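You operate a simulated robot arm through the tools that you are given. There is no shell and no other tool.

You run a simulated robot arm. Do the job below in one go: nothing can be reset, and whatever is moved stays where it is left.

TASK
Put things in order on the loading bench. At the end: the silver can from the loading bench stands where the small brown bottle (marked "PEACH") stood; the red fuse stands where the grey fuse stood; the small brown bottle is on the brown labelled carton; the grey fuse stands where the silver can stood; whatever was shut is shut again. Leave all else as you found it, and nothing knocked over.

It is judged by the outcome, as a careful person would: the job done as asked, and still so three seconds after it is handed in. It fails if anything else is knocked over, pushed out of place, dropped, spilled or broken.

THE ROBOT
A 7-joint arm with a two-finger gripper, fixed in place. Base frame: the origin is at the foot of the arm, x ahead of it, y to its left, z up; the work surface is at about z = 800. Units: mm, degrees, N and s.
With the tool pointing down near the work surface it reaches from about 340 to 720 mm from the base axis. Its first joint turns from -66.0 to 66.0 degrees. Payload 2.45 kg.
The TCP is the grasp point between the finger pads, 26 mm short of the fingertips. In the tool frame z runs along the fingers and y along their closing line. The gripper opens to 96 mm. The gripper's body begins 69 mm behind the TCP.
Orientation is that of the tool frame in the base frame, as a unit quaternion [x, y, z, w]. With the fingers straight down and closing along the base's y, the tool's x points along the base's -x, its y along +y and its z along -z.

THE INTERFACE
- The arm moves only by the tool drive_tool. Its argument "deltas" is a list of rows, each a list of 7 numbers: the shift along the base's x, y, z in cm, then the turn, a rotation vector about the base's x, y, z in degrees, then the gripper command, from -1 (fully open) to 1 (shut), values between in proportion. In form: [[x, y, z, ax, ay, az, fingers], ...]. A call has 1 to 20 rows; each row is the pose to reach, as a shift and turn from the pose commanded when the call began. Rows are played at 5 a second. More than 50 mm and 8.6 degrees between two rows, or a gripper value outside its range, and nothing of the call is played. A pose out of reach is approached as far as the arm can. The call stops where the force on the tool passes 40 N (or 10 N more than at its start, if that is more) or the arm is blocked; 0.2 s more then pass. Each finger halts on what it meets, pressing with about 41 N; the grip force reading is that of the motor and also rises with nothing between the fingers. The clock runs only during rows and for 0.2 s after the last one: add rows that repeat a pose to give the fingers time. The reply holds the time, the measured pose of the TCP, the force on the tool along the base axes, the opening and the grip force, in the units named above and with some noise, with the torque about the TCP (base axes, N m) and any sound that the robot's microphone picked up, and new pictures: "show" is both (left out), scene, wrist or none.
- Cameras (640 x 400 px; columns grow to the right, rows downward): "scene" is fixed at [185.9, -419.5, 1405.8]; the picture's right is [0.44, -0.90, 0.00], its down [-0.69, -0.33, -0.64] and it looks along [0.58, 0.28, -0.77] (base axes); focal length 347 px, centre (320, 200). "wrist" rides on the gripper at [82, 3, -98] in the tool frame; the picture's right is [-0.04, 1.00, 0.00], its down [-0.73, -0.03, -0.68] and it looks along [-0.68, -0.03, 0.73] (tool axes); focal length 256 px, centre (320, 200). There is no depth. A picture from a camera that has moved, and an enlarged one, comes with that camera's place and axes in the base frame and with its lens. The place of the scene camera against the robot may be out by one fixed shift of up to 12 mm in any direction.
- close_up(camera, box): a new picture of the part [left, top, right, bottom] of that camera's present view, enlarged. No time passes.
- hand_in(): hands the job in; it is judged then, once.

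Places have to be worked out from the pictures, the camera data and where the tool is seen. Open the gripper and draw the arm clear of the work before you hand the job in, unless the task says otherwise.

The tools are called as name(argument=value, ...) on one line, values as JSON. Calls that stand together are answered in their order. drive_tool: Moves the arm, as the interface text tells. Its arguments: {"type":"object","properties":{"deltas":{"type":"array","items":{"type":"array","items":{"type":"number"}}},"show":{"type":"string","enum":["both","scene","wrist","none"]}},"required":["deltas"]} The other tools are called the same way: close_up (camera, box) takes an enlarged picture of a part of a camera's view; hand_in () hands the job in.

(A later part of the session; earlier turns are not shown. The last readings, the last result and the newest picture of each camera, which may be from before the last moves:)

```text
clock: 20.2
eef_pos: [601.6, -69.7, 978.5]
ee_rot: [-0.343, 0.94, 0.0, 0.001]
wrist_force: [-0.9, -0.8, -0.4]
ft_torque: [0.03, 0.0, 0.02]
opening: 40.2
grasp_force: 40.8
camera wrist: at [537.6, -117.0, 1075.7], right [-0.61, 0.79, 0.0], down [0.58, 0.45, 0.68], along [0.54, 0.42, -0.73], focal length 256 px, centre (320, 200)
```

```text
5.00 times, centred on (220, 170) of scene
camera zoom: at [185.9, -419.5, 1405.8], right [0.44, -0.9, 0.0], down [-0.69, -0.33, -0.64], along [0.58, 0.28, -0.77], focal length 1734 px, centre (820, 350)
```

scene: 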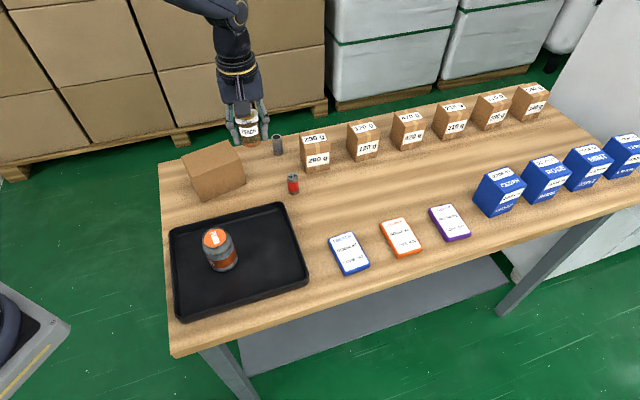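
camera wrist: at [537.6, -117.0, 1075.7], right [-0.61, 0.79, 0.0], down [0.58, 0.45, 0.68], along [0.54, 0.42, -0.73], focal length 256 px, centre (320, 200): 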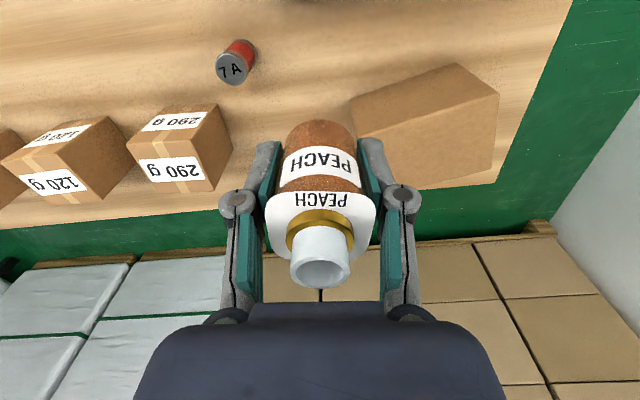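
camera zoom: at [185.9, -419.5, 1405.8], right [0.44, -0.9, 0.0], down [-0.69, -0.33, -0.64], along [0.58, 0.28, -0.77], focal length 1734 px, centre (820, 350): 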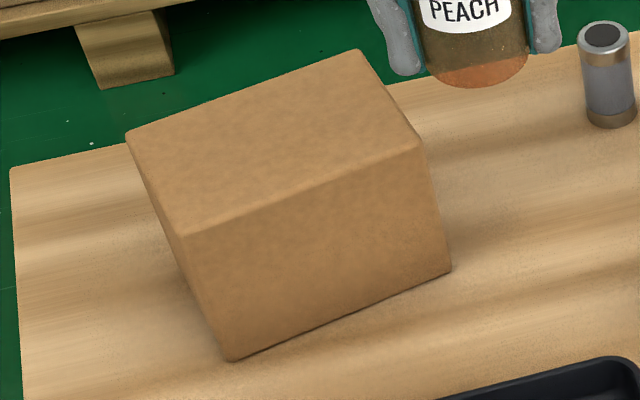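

From both cameras the carton centre is about (580,39), top ≈ 876. I move the bottle over the centre at safe height, then lower partway.

drive_tool(deltas=[[-0.1, 0.4, 0, 0, 0, 0, 1], [-0.3, 1.4, 0, 0, 0, 0, 1], [-0.6, 3, 0, 0, 0, 0, 1], [-1, 5, 0, 0, 0, 0, 1], [-1.4, 7, 0, 0, 0, 0, 1], [-1.7, 8.8, 0, 0, 0, 0, 1], [-2, 10, 0, 0, 0, 0, 1], [-2.1, 10.7, 0, 0, 0, 0, 1], [-2.15, 10.9, 0, 0, 0, 0, 1], [-2.15, 10.9, -0.5, 0, 0, 0, 1], [-2.15, 10.9, -1.5, 0, 0, 0, 1], [-2.15, 10.9, -2.8, 0, 0, 0, 1], [-2.15, 10.9, -4, 0, 0, 0, 1], [-2.15, 10.9, -4.8, 0, 0, 0, 1], [-2.15, 10.9, -5, 0, 0, 0, 1], [-2.15, 10.9, -5, 0, 0, 0, 1]], show="both")

close_up(camera="scene", box=[170, 110, 270, 210])

close_up(camera="wrist", box=[200, 60, 440, 240])

```text
clock: 23.6
eef_pos: [579.5, 38.7, 930.4]
ee_rot: [-0.342, 0.94, 0.0, 0.0]
wrist_force: [-1.1, -0.2, -0.8]
ft_torque: [0.02, 0.02, 0.04]
opening: 40.4
grasp_force: 40.5
camera wrist: at [515.9, -9.1, 1026.9], right [-0.61, 0.79, 0.0], down [0.58, 0.45, 0.68], along [0.54, 0.42, -0.73], focal length 256 px, centre (320, 200)
```

scene: 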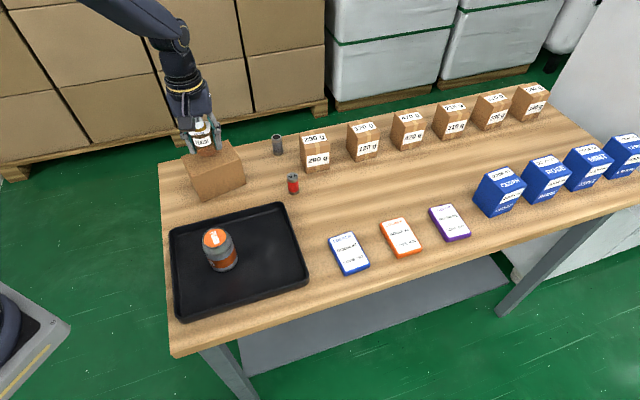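
wrist: 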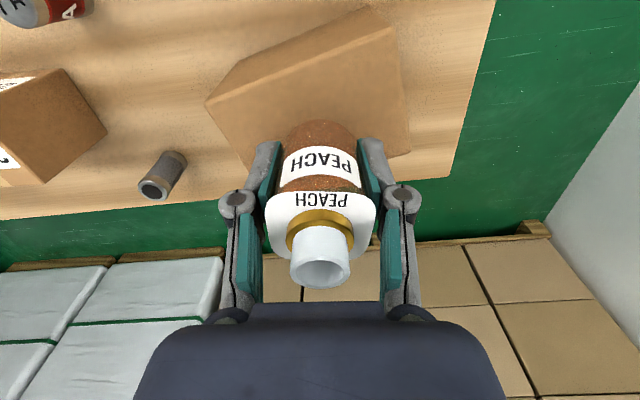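

```text
4.00 times, centred on (220, 160) of scene
camera zoom: at [185.9, -419.5, 1405.8], right [0.44, -0.9, 0.0], down [-0.69, -0.33, -0.64], along [0.58, 0.28, -0.77], focal length 1387 px, centre (720, 360)
```

zoom: 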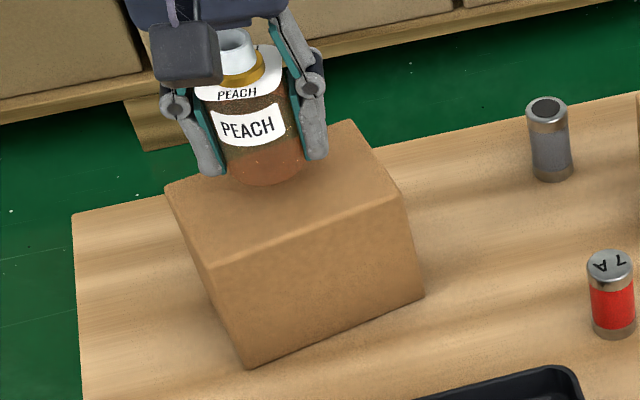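

```text
2.22 times, centred on (320, 150) of wrist
camera zoom: at [515.9, -9.1, 1026.9], right [-0.61, 0.79, 0.0], down [0.58, 0.45, 0.68], along [0.54, 0.42, -0.73], focal length 569 px, centre (320, 311)
```

zoom: 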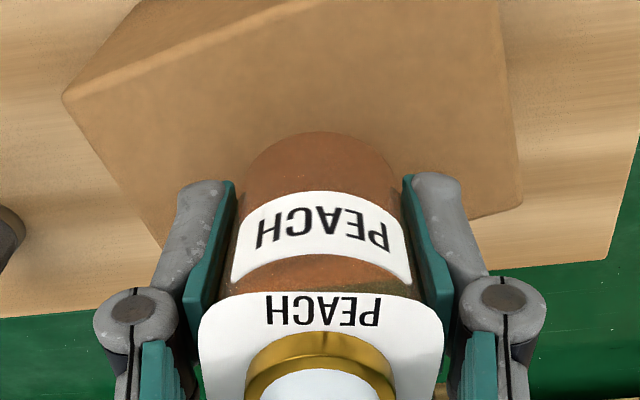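

Bottle is centred over the carton in both views, with its base ~23 mm above the top. I lower 18 mm gently, then creep.

drive_tool(deltas=[[0, 0, -0.4, 0, 0, 0, 1], [0, 0, -1, 0, 0, 0, 1], [0, 0, -1.5, 0, 0, 0, 1], [0, 0, -1.7, 0, 0, 0, 1], [0, 0, -1.7, 0, 0, 0, 1]], show="scene")

close_up(camera="scene", box=[180, 120, 260, 180])

```text
clock: 24.8
eef_pos: [579.0, 38.6, 913.5]
ee_rot: [-0.342, 0.94, -0.001, 0.002]
wrist_force: [-3.9, -3.5, 32.0]
ft_torque: [-0.17, 0.19, 0.11]
opening: 40.8
grasp_force: 40.7
```

scene: 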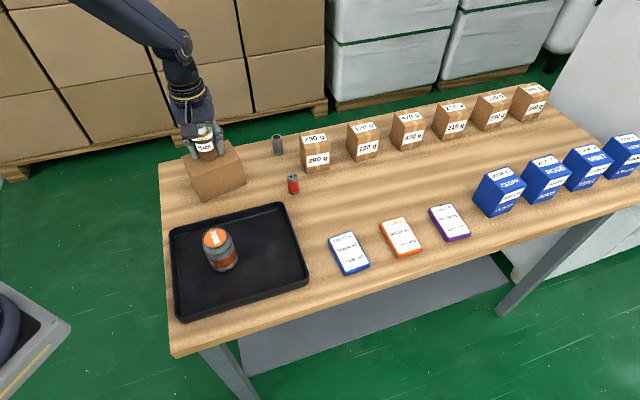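

```text
6.67 times, centred on (220, 150) of scene
camera zoom: at [185.2, -419.7, 1405.9], right [0.44, -0.9, 0.0], down [-0.69, -0.33, -0.64], along [0.58, 0.28, -0.76], focal length 2312 px, centre (987, 533)
```

zoom: 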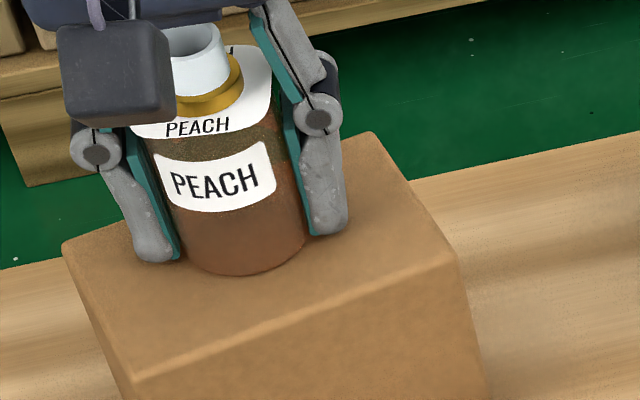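

Contact already: 32 N at TCP z≈913, so the carton top is near 884. I ease upward slightly to unload before releasing.

drive_tool(deltas=[[0, 0, 0.05, 0, 0, 0, 1], [0, 0, 0.1, 0, 0, 0, 1]], show="none")

```text
clock: 25.4
eef_pos: [580.6, 39.0, 913.5]
ee_rot: [-0.342, 0.94, 0.0, 0.001]
wrist_force: [6.5, -2.9, 17.1]
ft_torque: [-0.14, -0.21, 0.01]
opening: 40.7
grasp_force: 41.2
```

drive_tool(deltas=[[0, 0, 0.05, 0, 0, 0, 1], [0, 0, 0.1, 0, 0, 0, 1]], show="wrist")

```text
clock: 26.0
eef_pos: [578.7, 40.2, 912.8]
ee_rot: [-0.344, 0.939, 0.001, -0.002]
wrist_force: [1.4, -0.9, 6.9]
ft_torque: [-0.03, -0.13, 0.0]
opening: 40.6
grasp_force: 40.6
camera wrist: at [515.5, -8.2, 1011.4], right [-0.61, 0.79, 0.0], down [0.58, 0.45, 0.68], along [0.53, 0.42, -0.74], focal length 256 px, centre (320, 200)
```

wrist: 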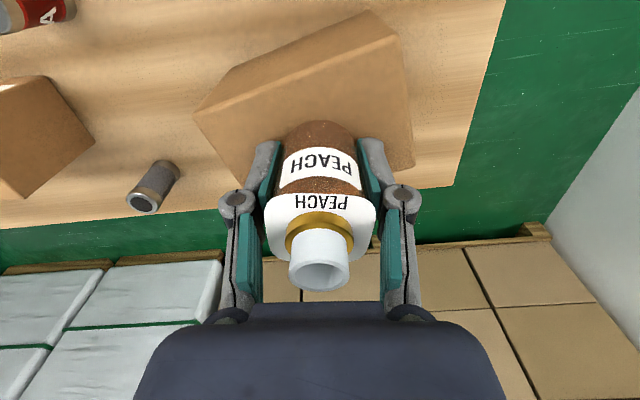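

Only ~7 N residual, so the bottle rests on the carton. I open the fingers slowly to release it.

drive_tool(deltas=[[0, 0, 0.05, 0, 0, 0, 0.3], [0, 0, 0.05, 0, 0, 0, 0.1], [0, 0, 0.05, 0, 0, 0, 0.0], [0, 0, 0.05, 0, 0, 0, -0.2], [0, 0, 0.05, 0, 0, 0, -0.4], [0, 0, 0.05, 0, 0, 0, -0.4]], show="both")

close_up(camera="scene", box=[180, 120, 260, 180])

close_up(camera="wrist", box=[200, 60, 440, 240])

```text
clock: 27.4
eef_pos: [581.1, 38.8, 915.8]
ee_rot: [-0.342, 0.94, 0.0, 0.0]
wrist_force: [0.2, -0.3, -0.6]
ft_torque: [0.0, -0.04, 0.0]
opening: 67.1
grasp_force: 0.0
camera wrist: at [516.6, -9.2, 1012.8], right [-0.61, 0.79, 0.0], down [0.58, 0.45, 0.68], along [0.54, 0.42, -0.73], focal length 256 px, centre (320, 200)
```

scene: 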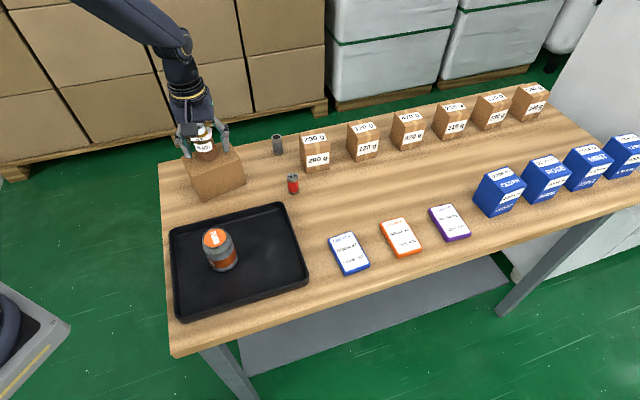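
wrist: 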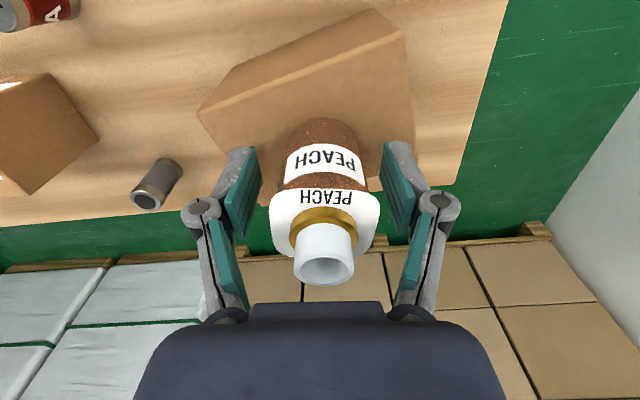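

```text
6.67 times, centred on (220, 150) of scene
camera zoom: at [185.9, -419.5, 1405.8], right [0.44, -0.9, 0.0], down [-0.69, -0.33, -0.64], along [0.58, 0.28, -0.77], focal length 2312 px, centre (987, 533)
```

zoom: 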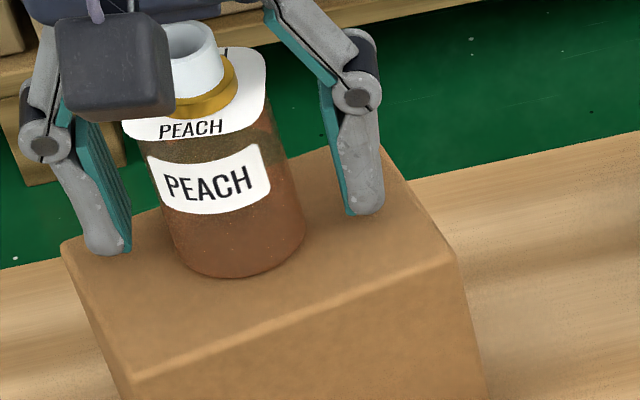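

```text
2.22 times, centred on (320, 150) of wrist
camera zoom: at [516.6, -9.2, 1012.8], right [-0.61, 0.79, 0.0], down [0.58, 0.45, 0.68], along [0.54, 0.42, -0.73], focal length 569 px, centre (320, 311)
```

zoom: 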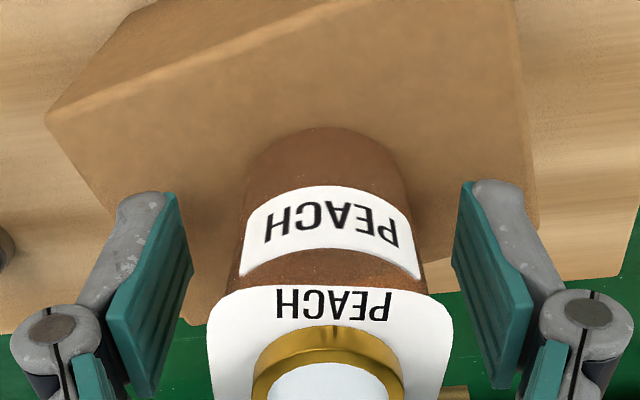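

The bottle stands upright in the middle of the carton. I open fully, rise straight up, then travel to above the can in the tray.

drive_tool(deltas=[[0, 0, 0, 0, 0, 0, -0.7], [0, 0, 0, 0, 0, 0, -1], [0, 0, 1, 0, 0, 0, -1], [0, 0, 3, 0, 0, 0, -1], [0, 0, 6, 0, 0, 0, -1], [0, 0, 10, 0, 0, 0, -1], [0, 0, 13, 0, 0, 0, -1], [-3, -2, 14, 0, 0, 0, -1], [-6, -5, 14, 0, 0, 0, -1], [-9, -8, 14, 0, 0, 0, -1], [-12, -11, 14, 0, 0, 0, -1], [-15, -13.5, 13, 0, 0, 0, -1], [-17, -15, 11, 0, 0, 0, -1], [-17, -15, 9, 0, 0, 0, -1], [-17, -15, 9, 0, 0, 0, -1]], show="both")

close_up(camera="scene", box=[180, 120, 260, 180])

```text
clock: 30.6
eef_pos: [410.1, -109.0, 1003.5]
ee_rot: [-0.342, 0.94, 0.0, 0.0]
wrist_force: [-0.4, 0.4, 0.0]
ft_torque: [-0.02, -0.01, 0.0]
opening: 96.3
grasp_force: 0.0
camera wrist: at [346.2, -158.3, 1101.2], right [-0.61, 0.79, 0.0], down [0.58, 0.45, 0.68], along [0.54, 0.42, -0.73], focal length 256 px, centre (320, 200)
```

scene: 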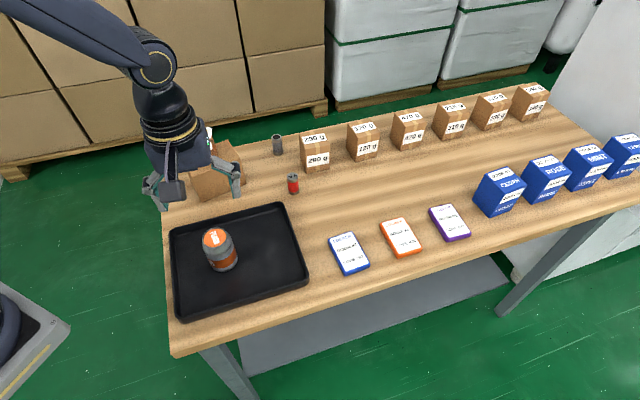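
wrist: 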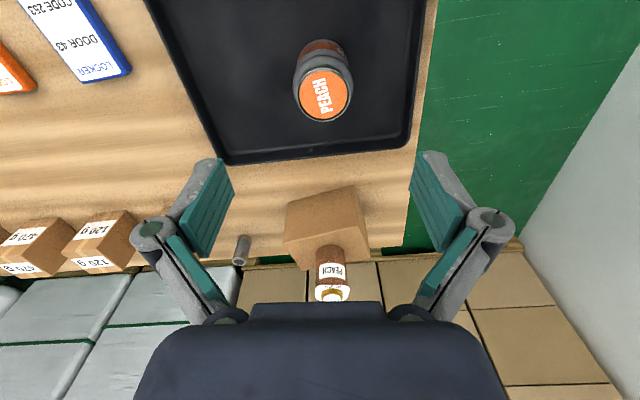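

```text
6.67 times, centred on (220, 150) of scene
camera zoom: at [185.9, -419.5, 1405.8], right [0.44, -0.9, 0.0], down [-0.69, -0.33, -0.64], along [0.58, 0.28, -0.77], focal length 2312 px, centre (987, 533)
```

zoom: 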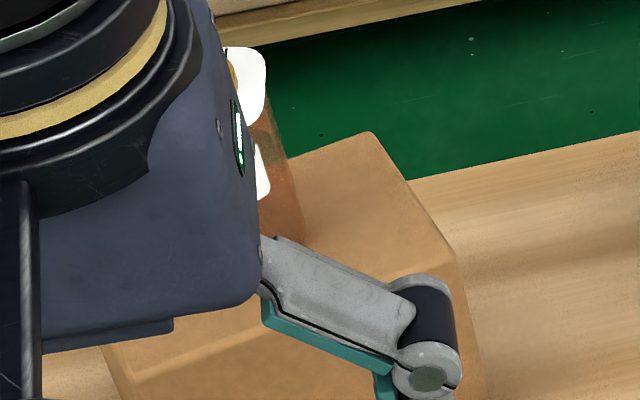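

The bottle still stands on the carton. I zoom into the can from the wrist camera to locate it.

close_up(camera="wrist", box=[260, 20, 400, 140])

close_up(camera="scene", box=[180, 210, 260, 290])

```text
3.33 times, centred on (330, 80) of wrist
camera zoom: at [346.2, -158.3, 1101.2], right [-0.61, 0.79, 0.0], down [0.58, 0.45, 0.68], along [0.54, 0.42, -0.73], focal length 853 px, centre (287, 600)
```

zoom: 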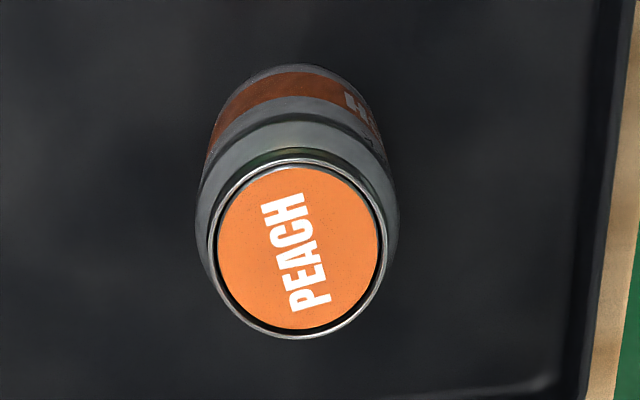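

```text
5.00 times, centred on (220, 250) of scene
camera zoom: at [185.9, -419.5, 1405.8], right [0.44, -0.9, 0.0], down [-0.69, -0.33, -0.64], along [0.58, 0.28, -0.77], focal length 1734 px, centre (820, -50)
```

zoom: 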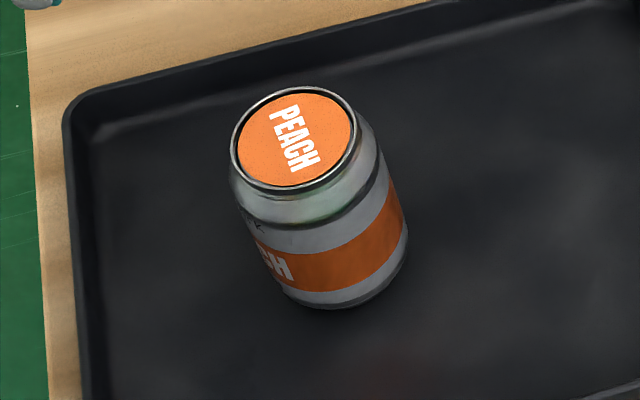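

Can axis ≈ (409,-105.5), top ≈ 885–890, diameter ≈ 54 mm. I centre over it and lower so the open fingers straddle its top for a check.

drive_tool(deltas=[[-0.1, 0.3, -3, 0, 0, 0, -1], [-0.1, 0.35, -6, 0, 0, 0, -1], [-0.1, 0.35, -9, 0, 0, 0, -1], [-0.1, 0.35, -11, 0, 0, 0, -1], [-0.1, 0.35, -11, 0, 0, 0, -1]], show="both")

close_up(camera="wrist", box=[200, 80, 440, 260])

close_up(camera="scene", box=[160, 200, 280, 290])

```text
clock: 31.8
eef_pos: [409.3, -107.5, 894.8]
ee_rot: [-0.343, 0.939, 0.0, 0.0]
wrist_force: [1.0, -0.4, -0.4]
ft_torque: [0.02, -0.02, 0.02]
opening: 96.1
grasp_force: 0.1
camera wrist: at [345.5, -155.0, 991.5], right [-0.61, 0.79, 0.0], down [0.58, 0.45, 0.68], along [0.54, 0.42, -0.73], focal length 256 px, centre (320, 200)
```

scene: 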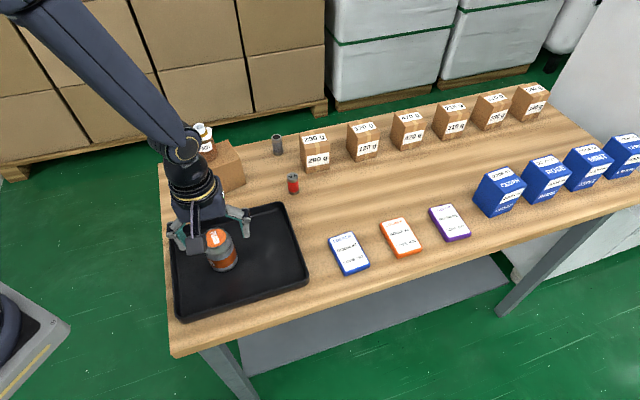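
wrist: 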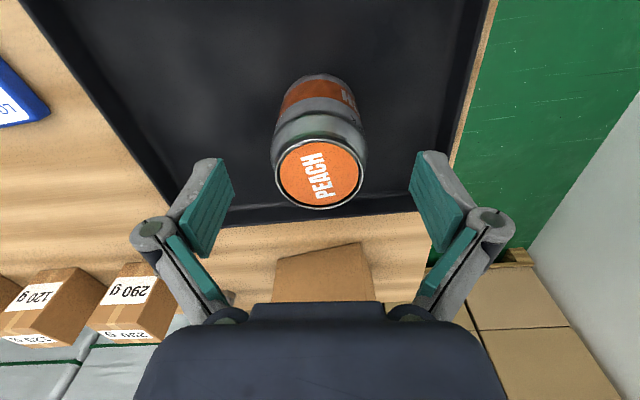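

```text
2.22 times, centred on (320, 170) of wrist
camera zoom: at [345.5, -155.0, 991.5], right [-0.61, 0.79, 0.0], down [0.58, 0.45, 0.68], along [0.54, 0.42, -0.73], focal length 569 px, centre (320, 267)
```

zoom: 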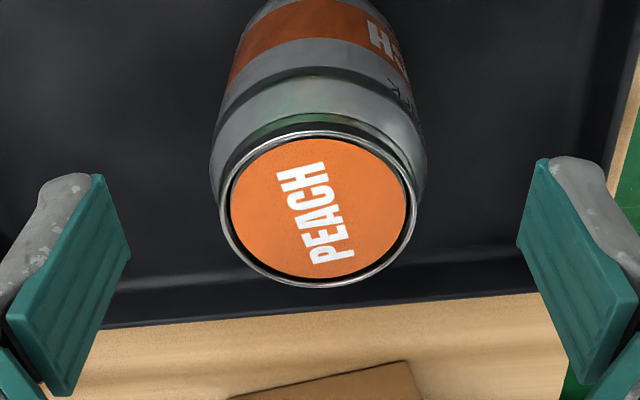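

```text
4.44 times, centred on (220, 245) of scene
camera zoom: at [185.9, -419.5, 1405.8], right [0.44, -0.9, 0.0], down [-0.69, -0.33, -0.64], along [0.58, 0.28, -0.77], focal length 1541 px, centre (764, 0)
```

zoom: 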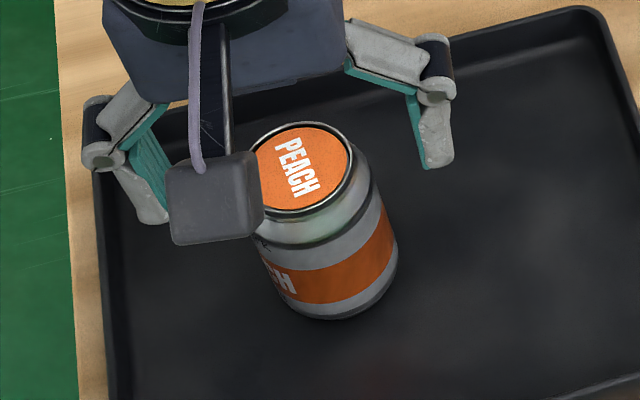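

Can top is at z≈886.5 and its axis within 2 mm of the tool axis. I nudge and descend to grip the body at mid-height.

drive_tool(deltas=[[-0.1, -0.1, -1.5, 0, 0, 0, -1], [-0.1, -0.1, -3.5, 0, 0, 0, -1], [-0.1, -0.1, -5, 0, 0, 0, -1], [-0.1, -0.1, -5, 0, 0, 0, -1]], show="both")

close_up(camera="wrist", box=[180, 80, 460, 290])

close_up(camera="scene", box=[160, 200, 280, 290])

```text
clock: 32.8
eef_pos: [408.7, -108.2, 845.2]
ee_rot: [-0.342, 0.94, 0.0, 0.0]
wrist_force: [-0.5, 0.0, 0.5]
ft_torque: [0.0, 0.0, 0.02]
opening: 96.0
grasp_force: 0.1
camera wrist: at [343.8, -155.3, 942.1], right [-0.61, 0.79, 0.0], down [0.58, 0.45, 0.68], along [0.54, 0.42, -0.73], focal length 256 px, centre (320, 200)
```

scene: 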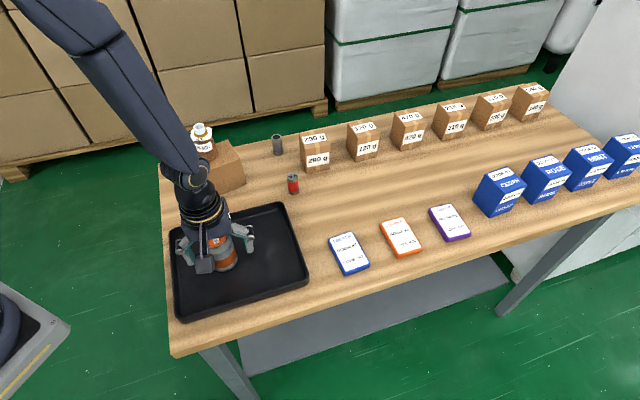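
wrist: 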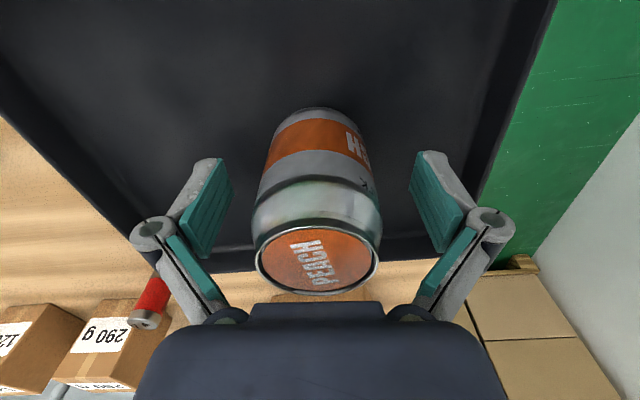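

```text
1.90 times, centred on (320, 185) of wrist
camera zoom: at [343.8, -155.3, 942.1], right [-0.61, 0.79, 0.0], down [0.58, 0.45, 0.68], along [0.54, 0.42, -0.73], focal length 488 px, centre (320, 229)
```

zoom: 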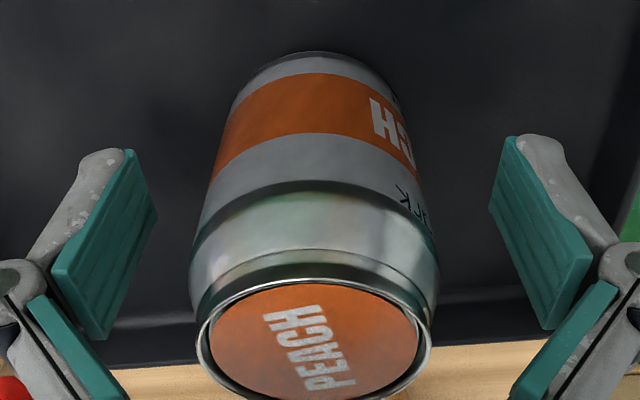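

```text
4.44 times, centred on (220, 245) of scene
camera zoom: at [185.9, -419.5, 1405.8], right [0.44, -0.9, 0.0], down [-0.69, -0.33, -0.64], along [0.58, 0.28, -0.77], focal length 1541 px, centre (764, 0)
```

zoom: 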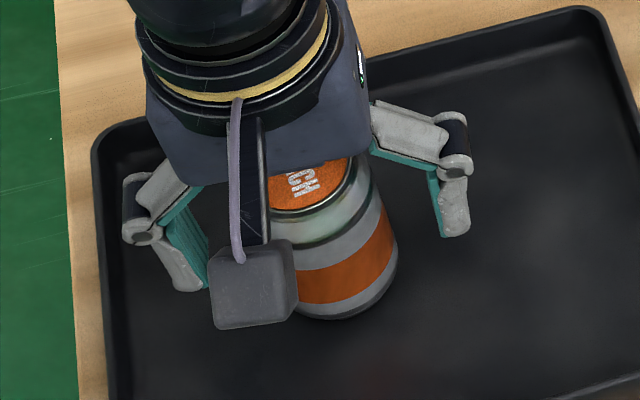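

The can sits ~1.5 mm off along the closing line; I correct that, then close gradually on the body.

drive_tool(deltas=[[0.08, -0.11, -0.2, 0, 0, 0, -1], [0.08, -0.11, -0.2, 0, 0, 0, -0.6], [0.08, -0.11, -0.2, 0, 0, 0, -0.35], [0.08, -0.11, -0.2, 0, 0, 0, -0.22], [0.08, -0.11, -0.2, 0, 0, 0, -0.15], [0.08, -0.11, -0.2, 0, 0, 0, -0.08], [0.08, -0.11, -0.2, 0, 0, 0, 0.2], [0.08, -0.11, -0.2, 0, 0, 0, 1], [0.08, -0.11, -0.2, 0, 0, 0, 1], [0.08, -0.11, -0.2, 0, 0, 0, 1]], show="both")

close_up(camera="wrist", box=[180, 80, 460, 290])

```text
clock: 35.0
eef_pos: [408.7, -107.7, 843.3]
ee_rot: [-0.344, 0.939, -0.001, -0.001]
wrist_force: [-1.7, 1.5, 7.8]
ft_torque: [0.04, 0.12, 0.03]
opening: 52.0
grasp_force: 41.1
camera wrist: at [345.1, -156.4, 940.0], right [-0.61, 0.79, 0.0], down [0.58, 0.45, 0.68], along [0.54, 0.42, -0.73], focal length 256 px, centre (320, 200)
```

scene: 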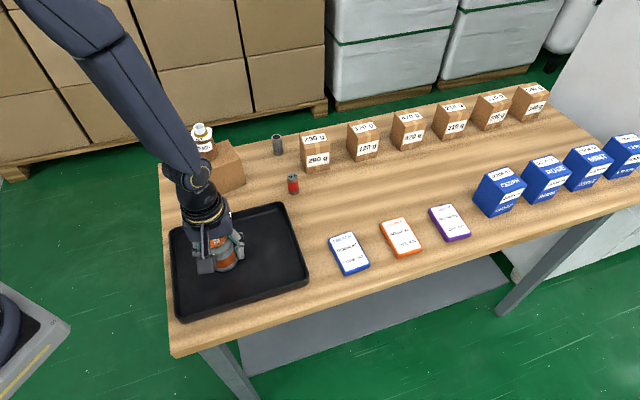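
wrist: 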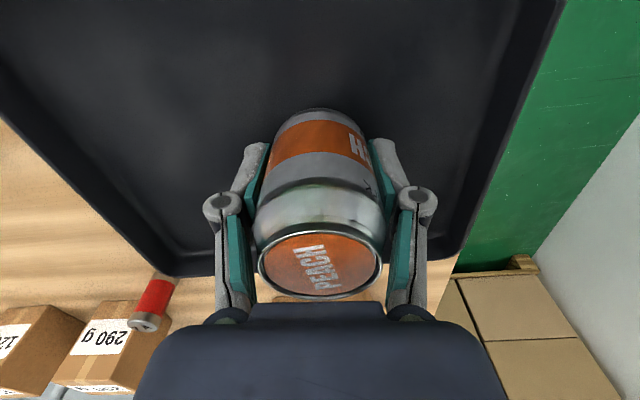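

```text
1.90 times, centred on (320, 185) of wrist
camera zoom: at [345.1, -156.4, 940.0], right [-0.61, 0.79, 0.0], down [0.58, 0.45, 0.68], along [0.54, 0.42, -0.73], focal length 488 px, centre (320, 229)
```

zoom: 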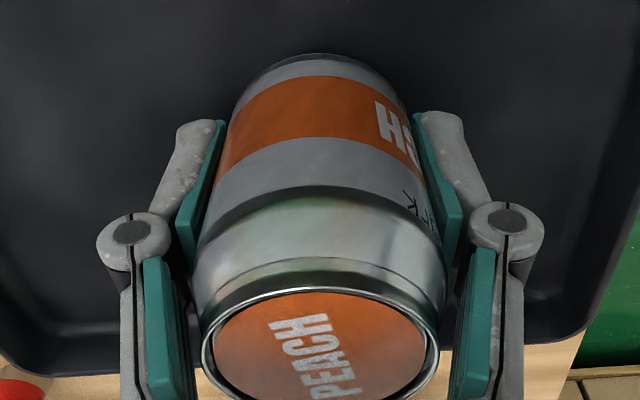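

Can held at 52 mm. I lift it smoothly.

drive_tool(deltas=[[0, 0, 0.4, 0, 0, 0, 1], [0, 0, 1, 0, 0, 0, 1], [0, 0, 2, 0, 0, 0, 1], [0, 0, 3.4, 0, 0, 0, 1], [0, 0, 5, 0, 0, 0, 1], [0, 0, 6.6, 0, 0, 0, 1], [0, 0, 8, 0, 0, 0, 1], [0, 0, 9, 0, 0, 0, 1], [0, 0, 9.6, 0, 0, 0, 1], [0, 0, 10, 0, 0, 0, 1]], show="scene")

```text
clock: 37.2
eef_pos: [409.1, -108.7, 944.2]
ee_rot: [-0.342, 0.94, 0.0, 0.001]
wrist_force: [0.3, 0.0, -0.2]
ft_torque: [0.05, -0.03, 0.0]
opening: 52.2
grasp_force: 41.0
```

scene: 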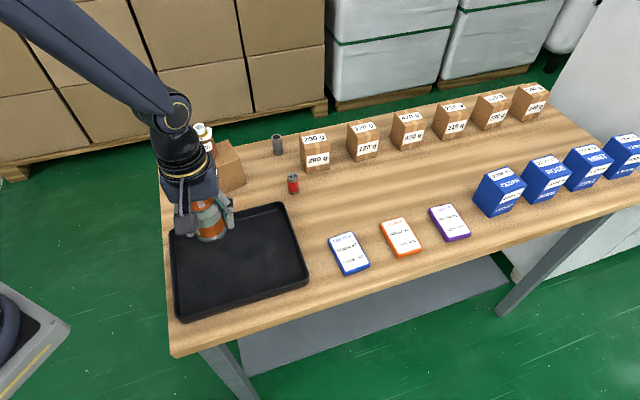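

Can is up and steady. I carry it to above the bottle's former place at (634,-250).

drive_tool(deltas=[[0.4, -0.25, 0, 0, 0, 0, 1], [1.4, -0.9, 0, 0, 0, 0, 1], [3.2, -2, 0, 0, 0, 0, 1], [5.5, -3.5, 0, 0, 0, 0, 1], [8, -5, 0, 0, 0, 0, 1], [10.5, -6.6, 0, 0, 0, 0, 1], [13, -8.2, 0, 0, 0, 0, 1], [15.5, -9.8, 0, 0, 0, 0, 1], [18, -11.4, 0, 0, 0, 0, 1], [20, -12.6, 0, 0, 0, 0, 1], [21.5, -13.6, 0, 0, 0, 0, 1], [22.3, -14.1, 0, 0, 0, 0, 1], [22.5, -14.2, 0, 0, 0, 0, 1], [22.5, -14.2, 0, 0, 0, 0, 1]], show="both")

close_up(camera="scene", box=[280, 120, 400, 220])

```text
clock: 40.2
eef_pos: [634.1, -251.6, 942.8]
ee_rot: [-0.343, 0.939, 0.0, -0.001]
wrist_force: [-0.5, -0.5, -2.0]
ft_torque: [0.02, 0.02, 0.01]
opening: 52.0
grasp_force: 40.7
camera wrist: at [570.4, -299.6, 1039.8], right [-0.61, 0.79, 0.0], down [0.58, 0.45, 0.68], along [0.54, 0.42, -0.73], focal length 256 px, centre (320, 200)
```

scene: 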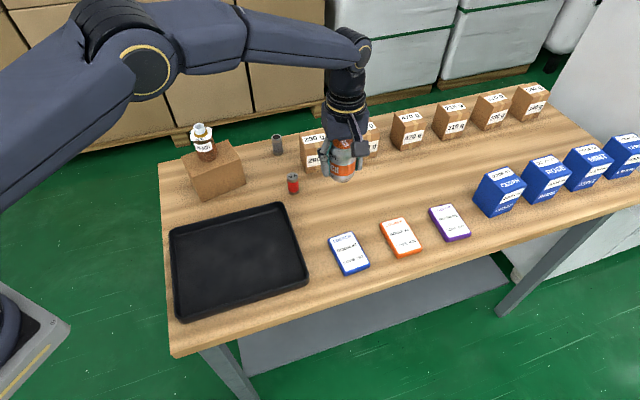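
wrist: 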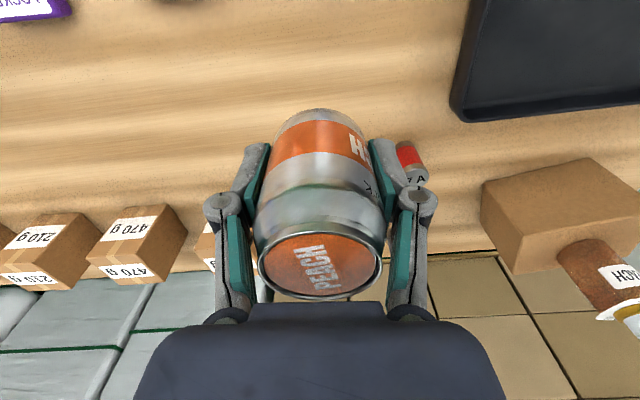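

```text
4.00 times, centred on (340, 170) of scene
camera zoom: at [185.9, -419.5, 1405.8], right [0.44, -0.9, 0.0], down [-0.69, -0.33, -0.64], along [0.58, 0.28, -0.77], focal length 1387 px, centre (240, 320)
```

zoom: 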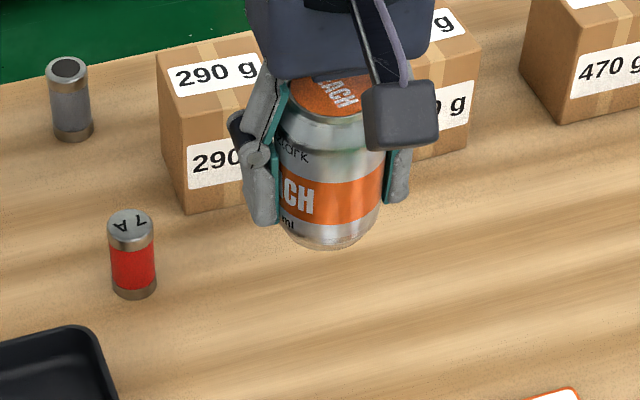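

The bottle stands fine on the carton. I lower the can over the spot to just above the bench.

drive_tool(deltas=[[0, 0, -0.6, 0, 0, 0, 1], [0, 0, -2, 0, 0, 0, 1], [0, 0, -4, 0, 0, 0, 1], [0, 0, -6, 0, 0, 0, 1], [0, 0, -7.6, 0, 0, 0, 1], [0, 0, -8.8, 0, 0, 0, 1], [0, 0, -9.4, 0, 0, 0, 1], [0, 0, -9.6, 0, 0, 0, 1], [0, 0, -9.6, 0, 0, 0, 1]], show="both")

close_up(camera="scene", box=[290, 150, 390, 230])

```text
clock: 42.2
eef_pos: [634.8, -252.0, 847.0]
ee_rot: [-0.343, 0.939, 0.0, 0.0]
wrist_force: [-0.2, -0.2, -1.9]
ft_torque: [0.04, 0.0, -0.03]
opening: 52.1
grasp_force: 41.3
camera wrist: at [570.6, -299.1, 944.9], right [-0.61, 0.79, 0.0], down [0.58, 0.45, 0.68], along [0.54, 0.42, -0.73], focal length 256 px, centre (320, 200)
```

scene: 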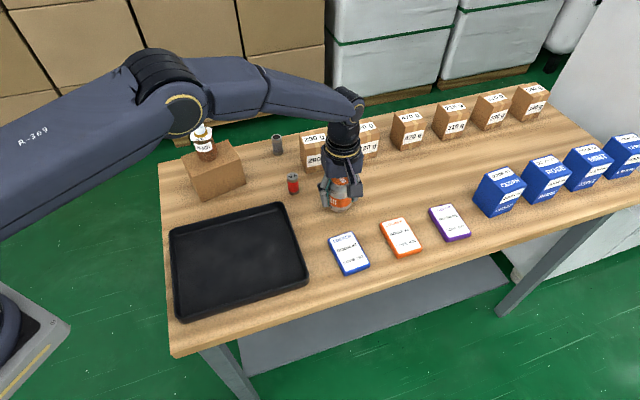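
wrist: 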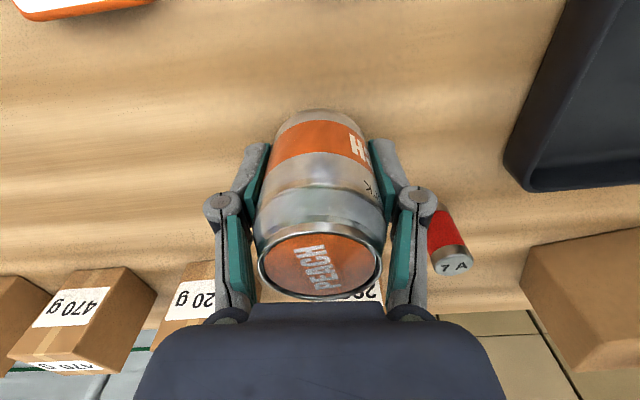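

```text
5.00 times, centred on (340, 190) of scene
camera zoom: at [185.9, -419.5, 1405.8], right [0.44, -0.9, 0.0], down [-0.69, -0.33, -0.64], along [0.58, 0.28, -0.77], focal length 1734 px, centre (220, 250)
```

zoom: 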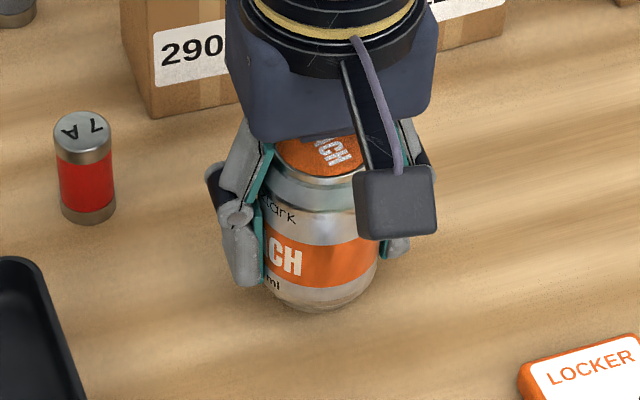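

The can is a few mm above the bench at (634.5,-251.8); I shift 1 mm in +y and lower in small steps until touch.

drive_tool(deltas=[[0, 0.1, -0.2, 0, 0, 0, 1], [0, 0.1, -0.35, 0, 0, 0, 1], [0, 0.1, -0.45, 0, 0, 0, 1], [0, 0.1, -0.45, 0, 0, 0, 1]], show="none")

```text
clock: 43.2
eef_pos: [634.9, -250.0, 844.2]
ee_rot: [-0.342, 0.94, 0.0, 0.0]
wrist_force: [0.0, -0.2, -0.6]
ft_torque: [-0.03, -0.02, -0.01]
opening: 51.9
grasp_force: 40.9
```

No contact yet; I go down another 2 mm.

drive_tool(deltas=[[0, 0, -0.1, 0, 0, 0, 1], [0, 0, -0.2, 0, 0, 0, 1]], show="none")

```text
clock: 43.8
eef_pos: [634.4, -250.2, 841.0]
ee_rot: [-0.343, 0.939, 0.0, 0.0]
wrist_force: [0.8, -0.1, -2.4]
ft_torque: [-0.01, 0.0, -0.01]
opening: 52.1
grasp_force: 40.8
```

drive_tool(deltas=[[0, 0, -0.1, 0, 0, 0, 1], [0, 0, -0.15, 0, 0, 0, 1]], show="none")

```text
clock: 44.4
eef_pos: [633.6, -251.2, 840.1]
ee_rot: [-0.342, 0.94, 0.0, 0.0]
wrist_force: [0.5, -0.9, -1.2]
ft_torque: [0.0, -0.04, 0.04]
opening: 52.1
grasp_force: 41.0
```

drive_tool(deltas=[[0, 0, -0.1, 0, 0, 0, 1], [0, 0, -0.15, 0, 0, 0, 1]], show="scene")

close_up(camera="scene", box=[290, 150, 390, 230])

```text
clock: 45.0
eef_pos: [632.4, -250.7, 839.6]
ee_rot: [-0.342, 0.94, 0.001, 0.0]
wrist_force: [-4.4, 2.3, 10.6]
ft_torque: [0.09, 0.24, 0.02]
opening: 51.7
grasp_force: 40.9
```

scene: 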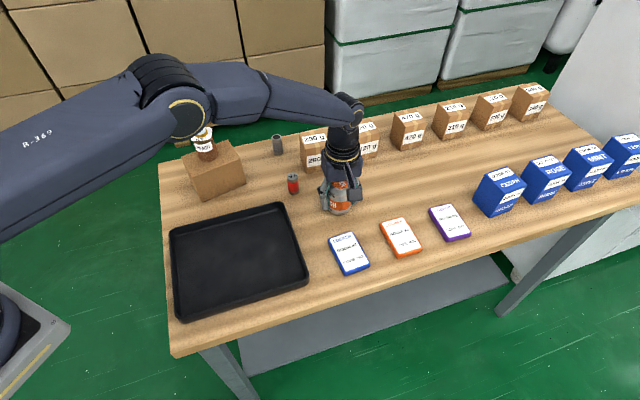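

```text
5.00 times, centred on (340, 190) of scene
camera zoom: at [185.6, -419.4, 1405.9], right [0.44, -0.9, 0.0], down [-0.69, -0.33, -0.64], along [0.58, 0.28, -0.77], focal length 1734 px, centre (220, 250)
```

zoom: 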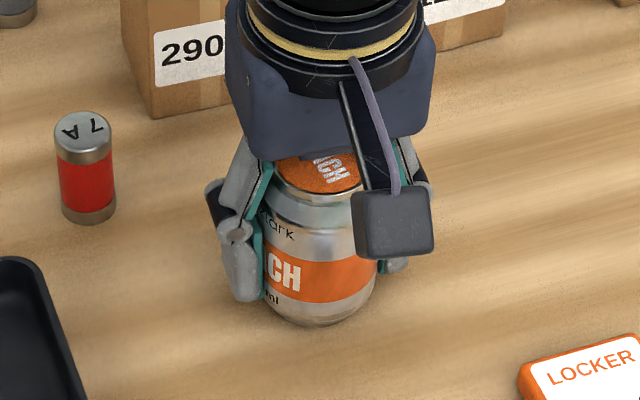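

Contact at ~10 N, and the can's base sits where the bottle's did. I release slowly.

drive_tool(deltas=[[0, 0, 0.05, 0, 0, 0, 0.3], [0, 0, 0.05, 0, 0, 0, 0.0], [0, 0, 0.05, 0, 0, 0, -0.1], [0, 0, 0.05, 0, 0, 0, -0.25], [0, 0, 0.05, 0, 0, 0, -0.5], [0, 0, 0.05, 0, 0, 0, -0.8], [0, 0, 0.05, 0, 0, 0, -1], [0, 0, 0.05, 0, 0, 0, -1]], show="both")

close_up(camera="scene", box=[290, 150, 390, 230])

```text
clock: 46.8
eef_pos: [633.0, -250.5, 836.3]
ee_rot: [-0.343, 0.939, 0.0, 0.0]
wrist_force: [0.0, -0.2, 0.2]
ft_torque: [0.02, 0.0, 0.0]
opening: 95.7
grasp_force: 0.1
camera wrist: at [569.9, -298.8, 934.0], right [-0.61, 0.79, 0.0], down [0.58, 0.45, 0.68], along [0.54, 0.42, -0.73], focal length 256 px, centre (320, 200)
```

scene: 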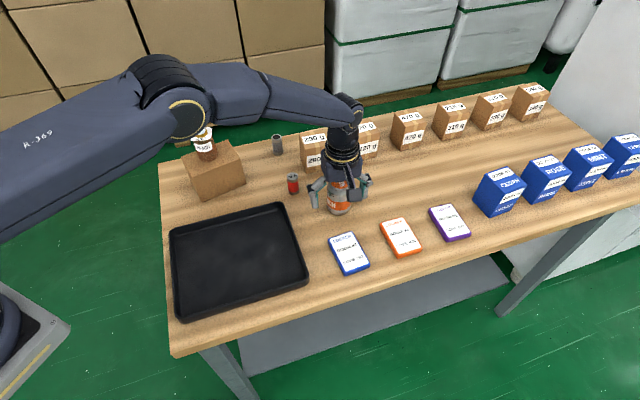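
wrist: 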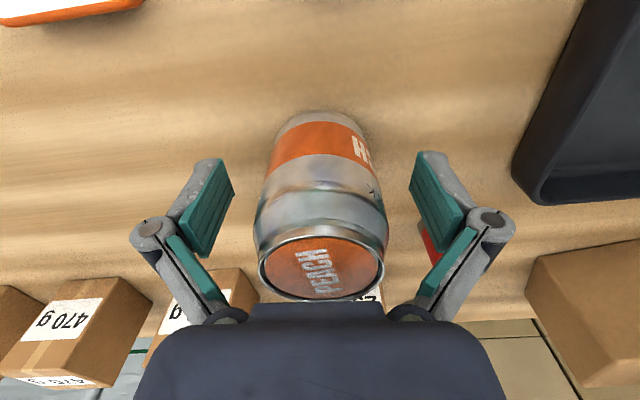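

```text
5.00 times, centred on (340, 190) of scene
camera zoom: at [185.9, -419.5, 1405.8], right [0.44, -0.9, 0.0], down [-0.69, -0.33, -0.64], along [0.58, 0.28, -0.77], focal length 1734 px, centre (220, 250)
```

zoom: 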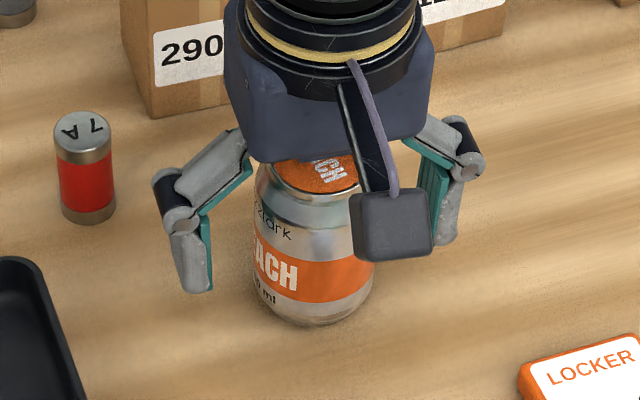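

The can stands in the bottle's former place (base centre matches within ~1 mm). I rise clear, turn the yaw to -20° and move above the grey fuse area for measurement.

drive_tool(deltas=[[0, 0, 1, 0, 0, 0, -1], [0, 0, 3, 0, 0, 0, -1], [0, 0, 6, 0, 0, 0, -1], [0, 0, 10, 0, 0, 0, -1], [0, 0, 14, 0, 0, 0, -1], [0, 2, 16, 0, 0, -7.5, -1], [0.5, 5, 16, 0, 0, -15, -1], [1, 8, 16, 0, 0, -22.5, -1], [1.5, 11, 16, 0, 0, -30, -1], [2.5, 14, 16, 0, 0, -37.5, -1], [3.5, 17, 16, 0, 0, -45, -1], [4.5, 19, 16, 0, 0, -52.5, -1], [5, 20, 16, 0, 0, -60, -1], [5, 20, 16, 0, 0, -60, -1]], show="both")

close_up(camera="scene", box=[290, 150, 390, 230])

```text
clock: 49.8
eef_pos: [684.5, -48.1, 998.2]
ee_rot: [0.173, 0.985, -0.001, 0.0]
wrist_force: [-0.2, 0.3, 0.1]
ft_torque: [0.01, -0.03, -0.05]
opening: 96.2
grasp_force: 0.1
camera wrist: at [611.2, -15.4, 1094.9], right [0.38, 0.93, 0.0], down [0.68, -0.28, 0.68], along [0.63, -0.26, -0.73], focal length 256 px, centre (320, 200)
```

scene: 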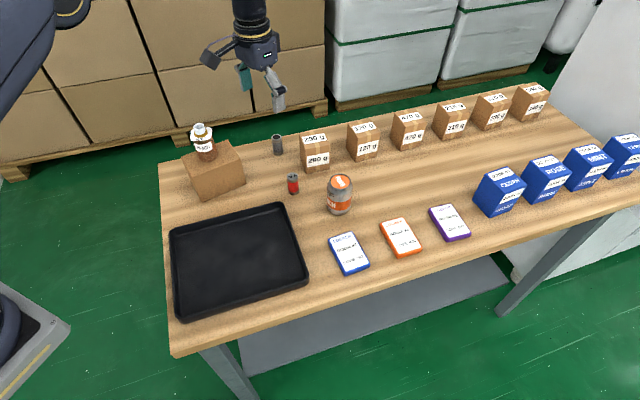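
wrist: 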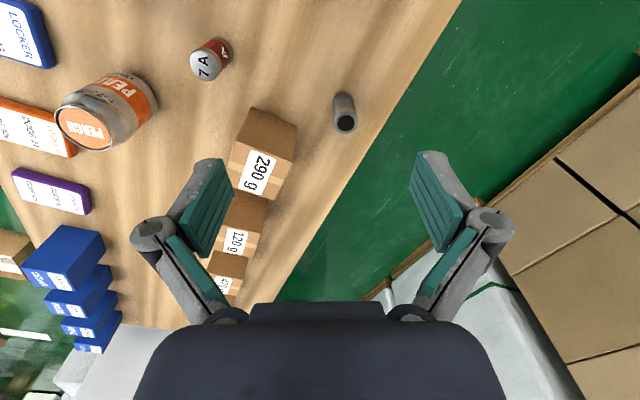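

```text
5.00 times, centred on (340, 190) of scene
camera zoom: at [185.9, -419.5, 1405.8], right [0.44, -0.9, 0.0], down [-0.69, -0.33, -0.64], along [0.58, 0.28, -0.77], focal length 1734 px, centre (220, 250)
```

zoom: 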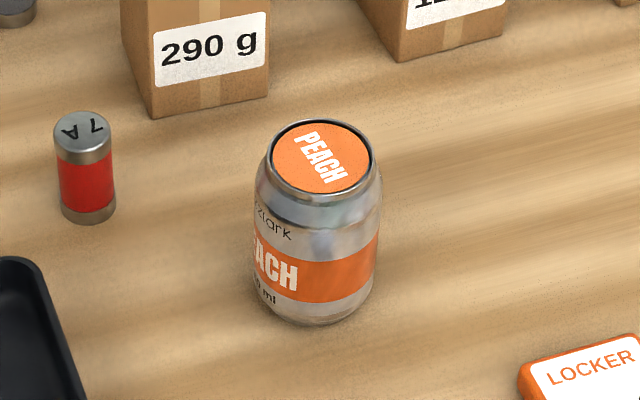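

The can stands well. Now I zoom the wrist view on the grey fuse, 290 g carton, and red fuse.

close_up(camera="wrist", box=[220, 60, 400, 210])

close_up(camera="wrist", box=[160, 20, 260, 100])

```text
2.67 times, centred on (310, 135) of wrist
camera zoom: at [611.2, -15.4, 1094.9], right [0.38, 0.93, 0.0], down [0.68, -0.28, 0.68], along [0.63, -0.26, -0.73], focal length 683 px, centre (347, 373)
```

zoom: 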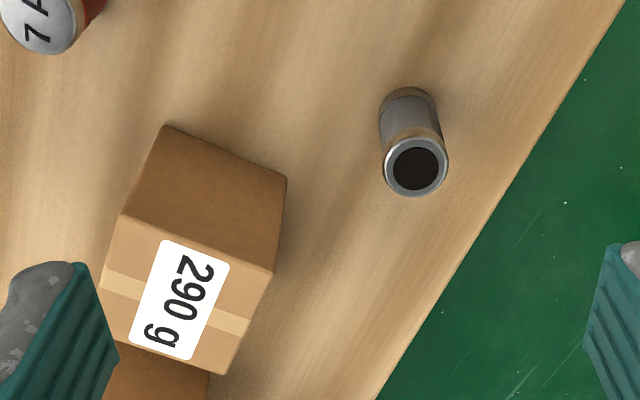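

```text
5.00 times, centred on (210, 60) of wrist
camera zoom: at [611.2, -15.4, 1094.9], right [0.38, 0.93, 0.0], down [0.68, -0.28, 0.68], along [0.63, -0.26, -0.73], focal length 1280 px, centre (870, 900)
```

zoom: 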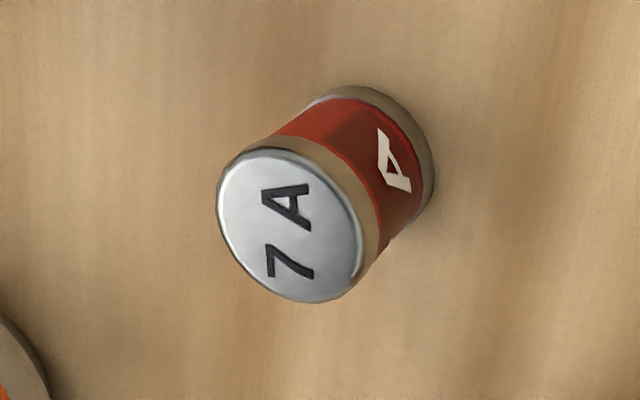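

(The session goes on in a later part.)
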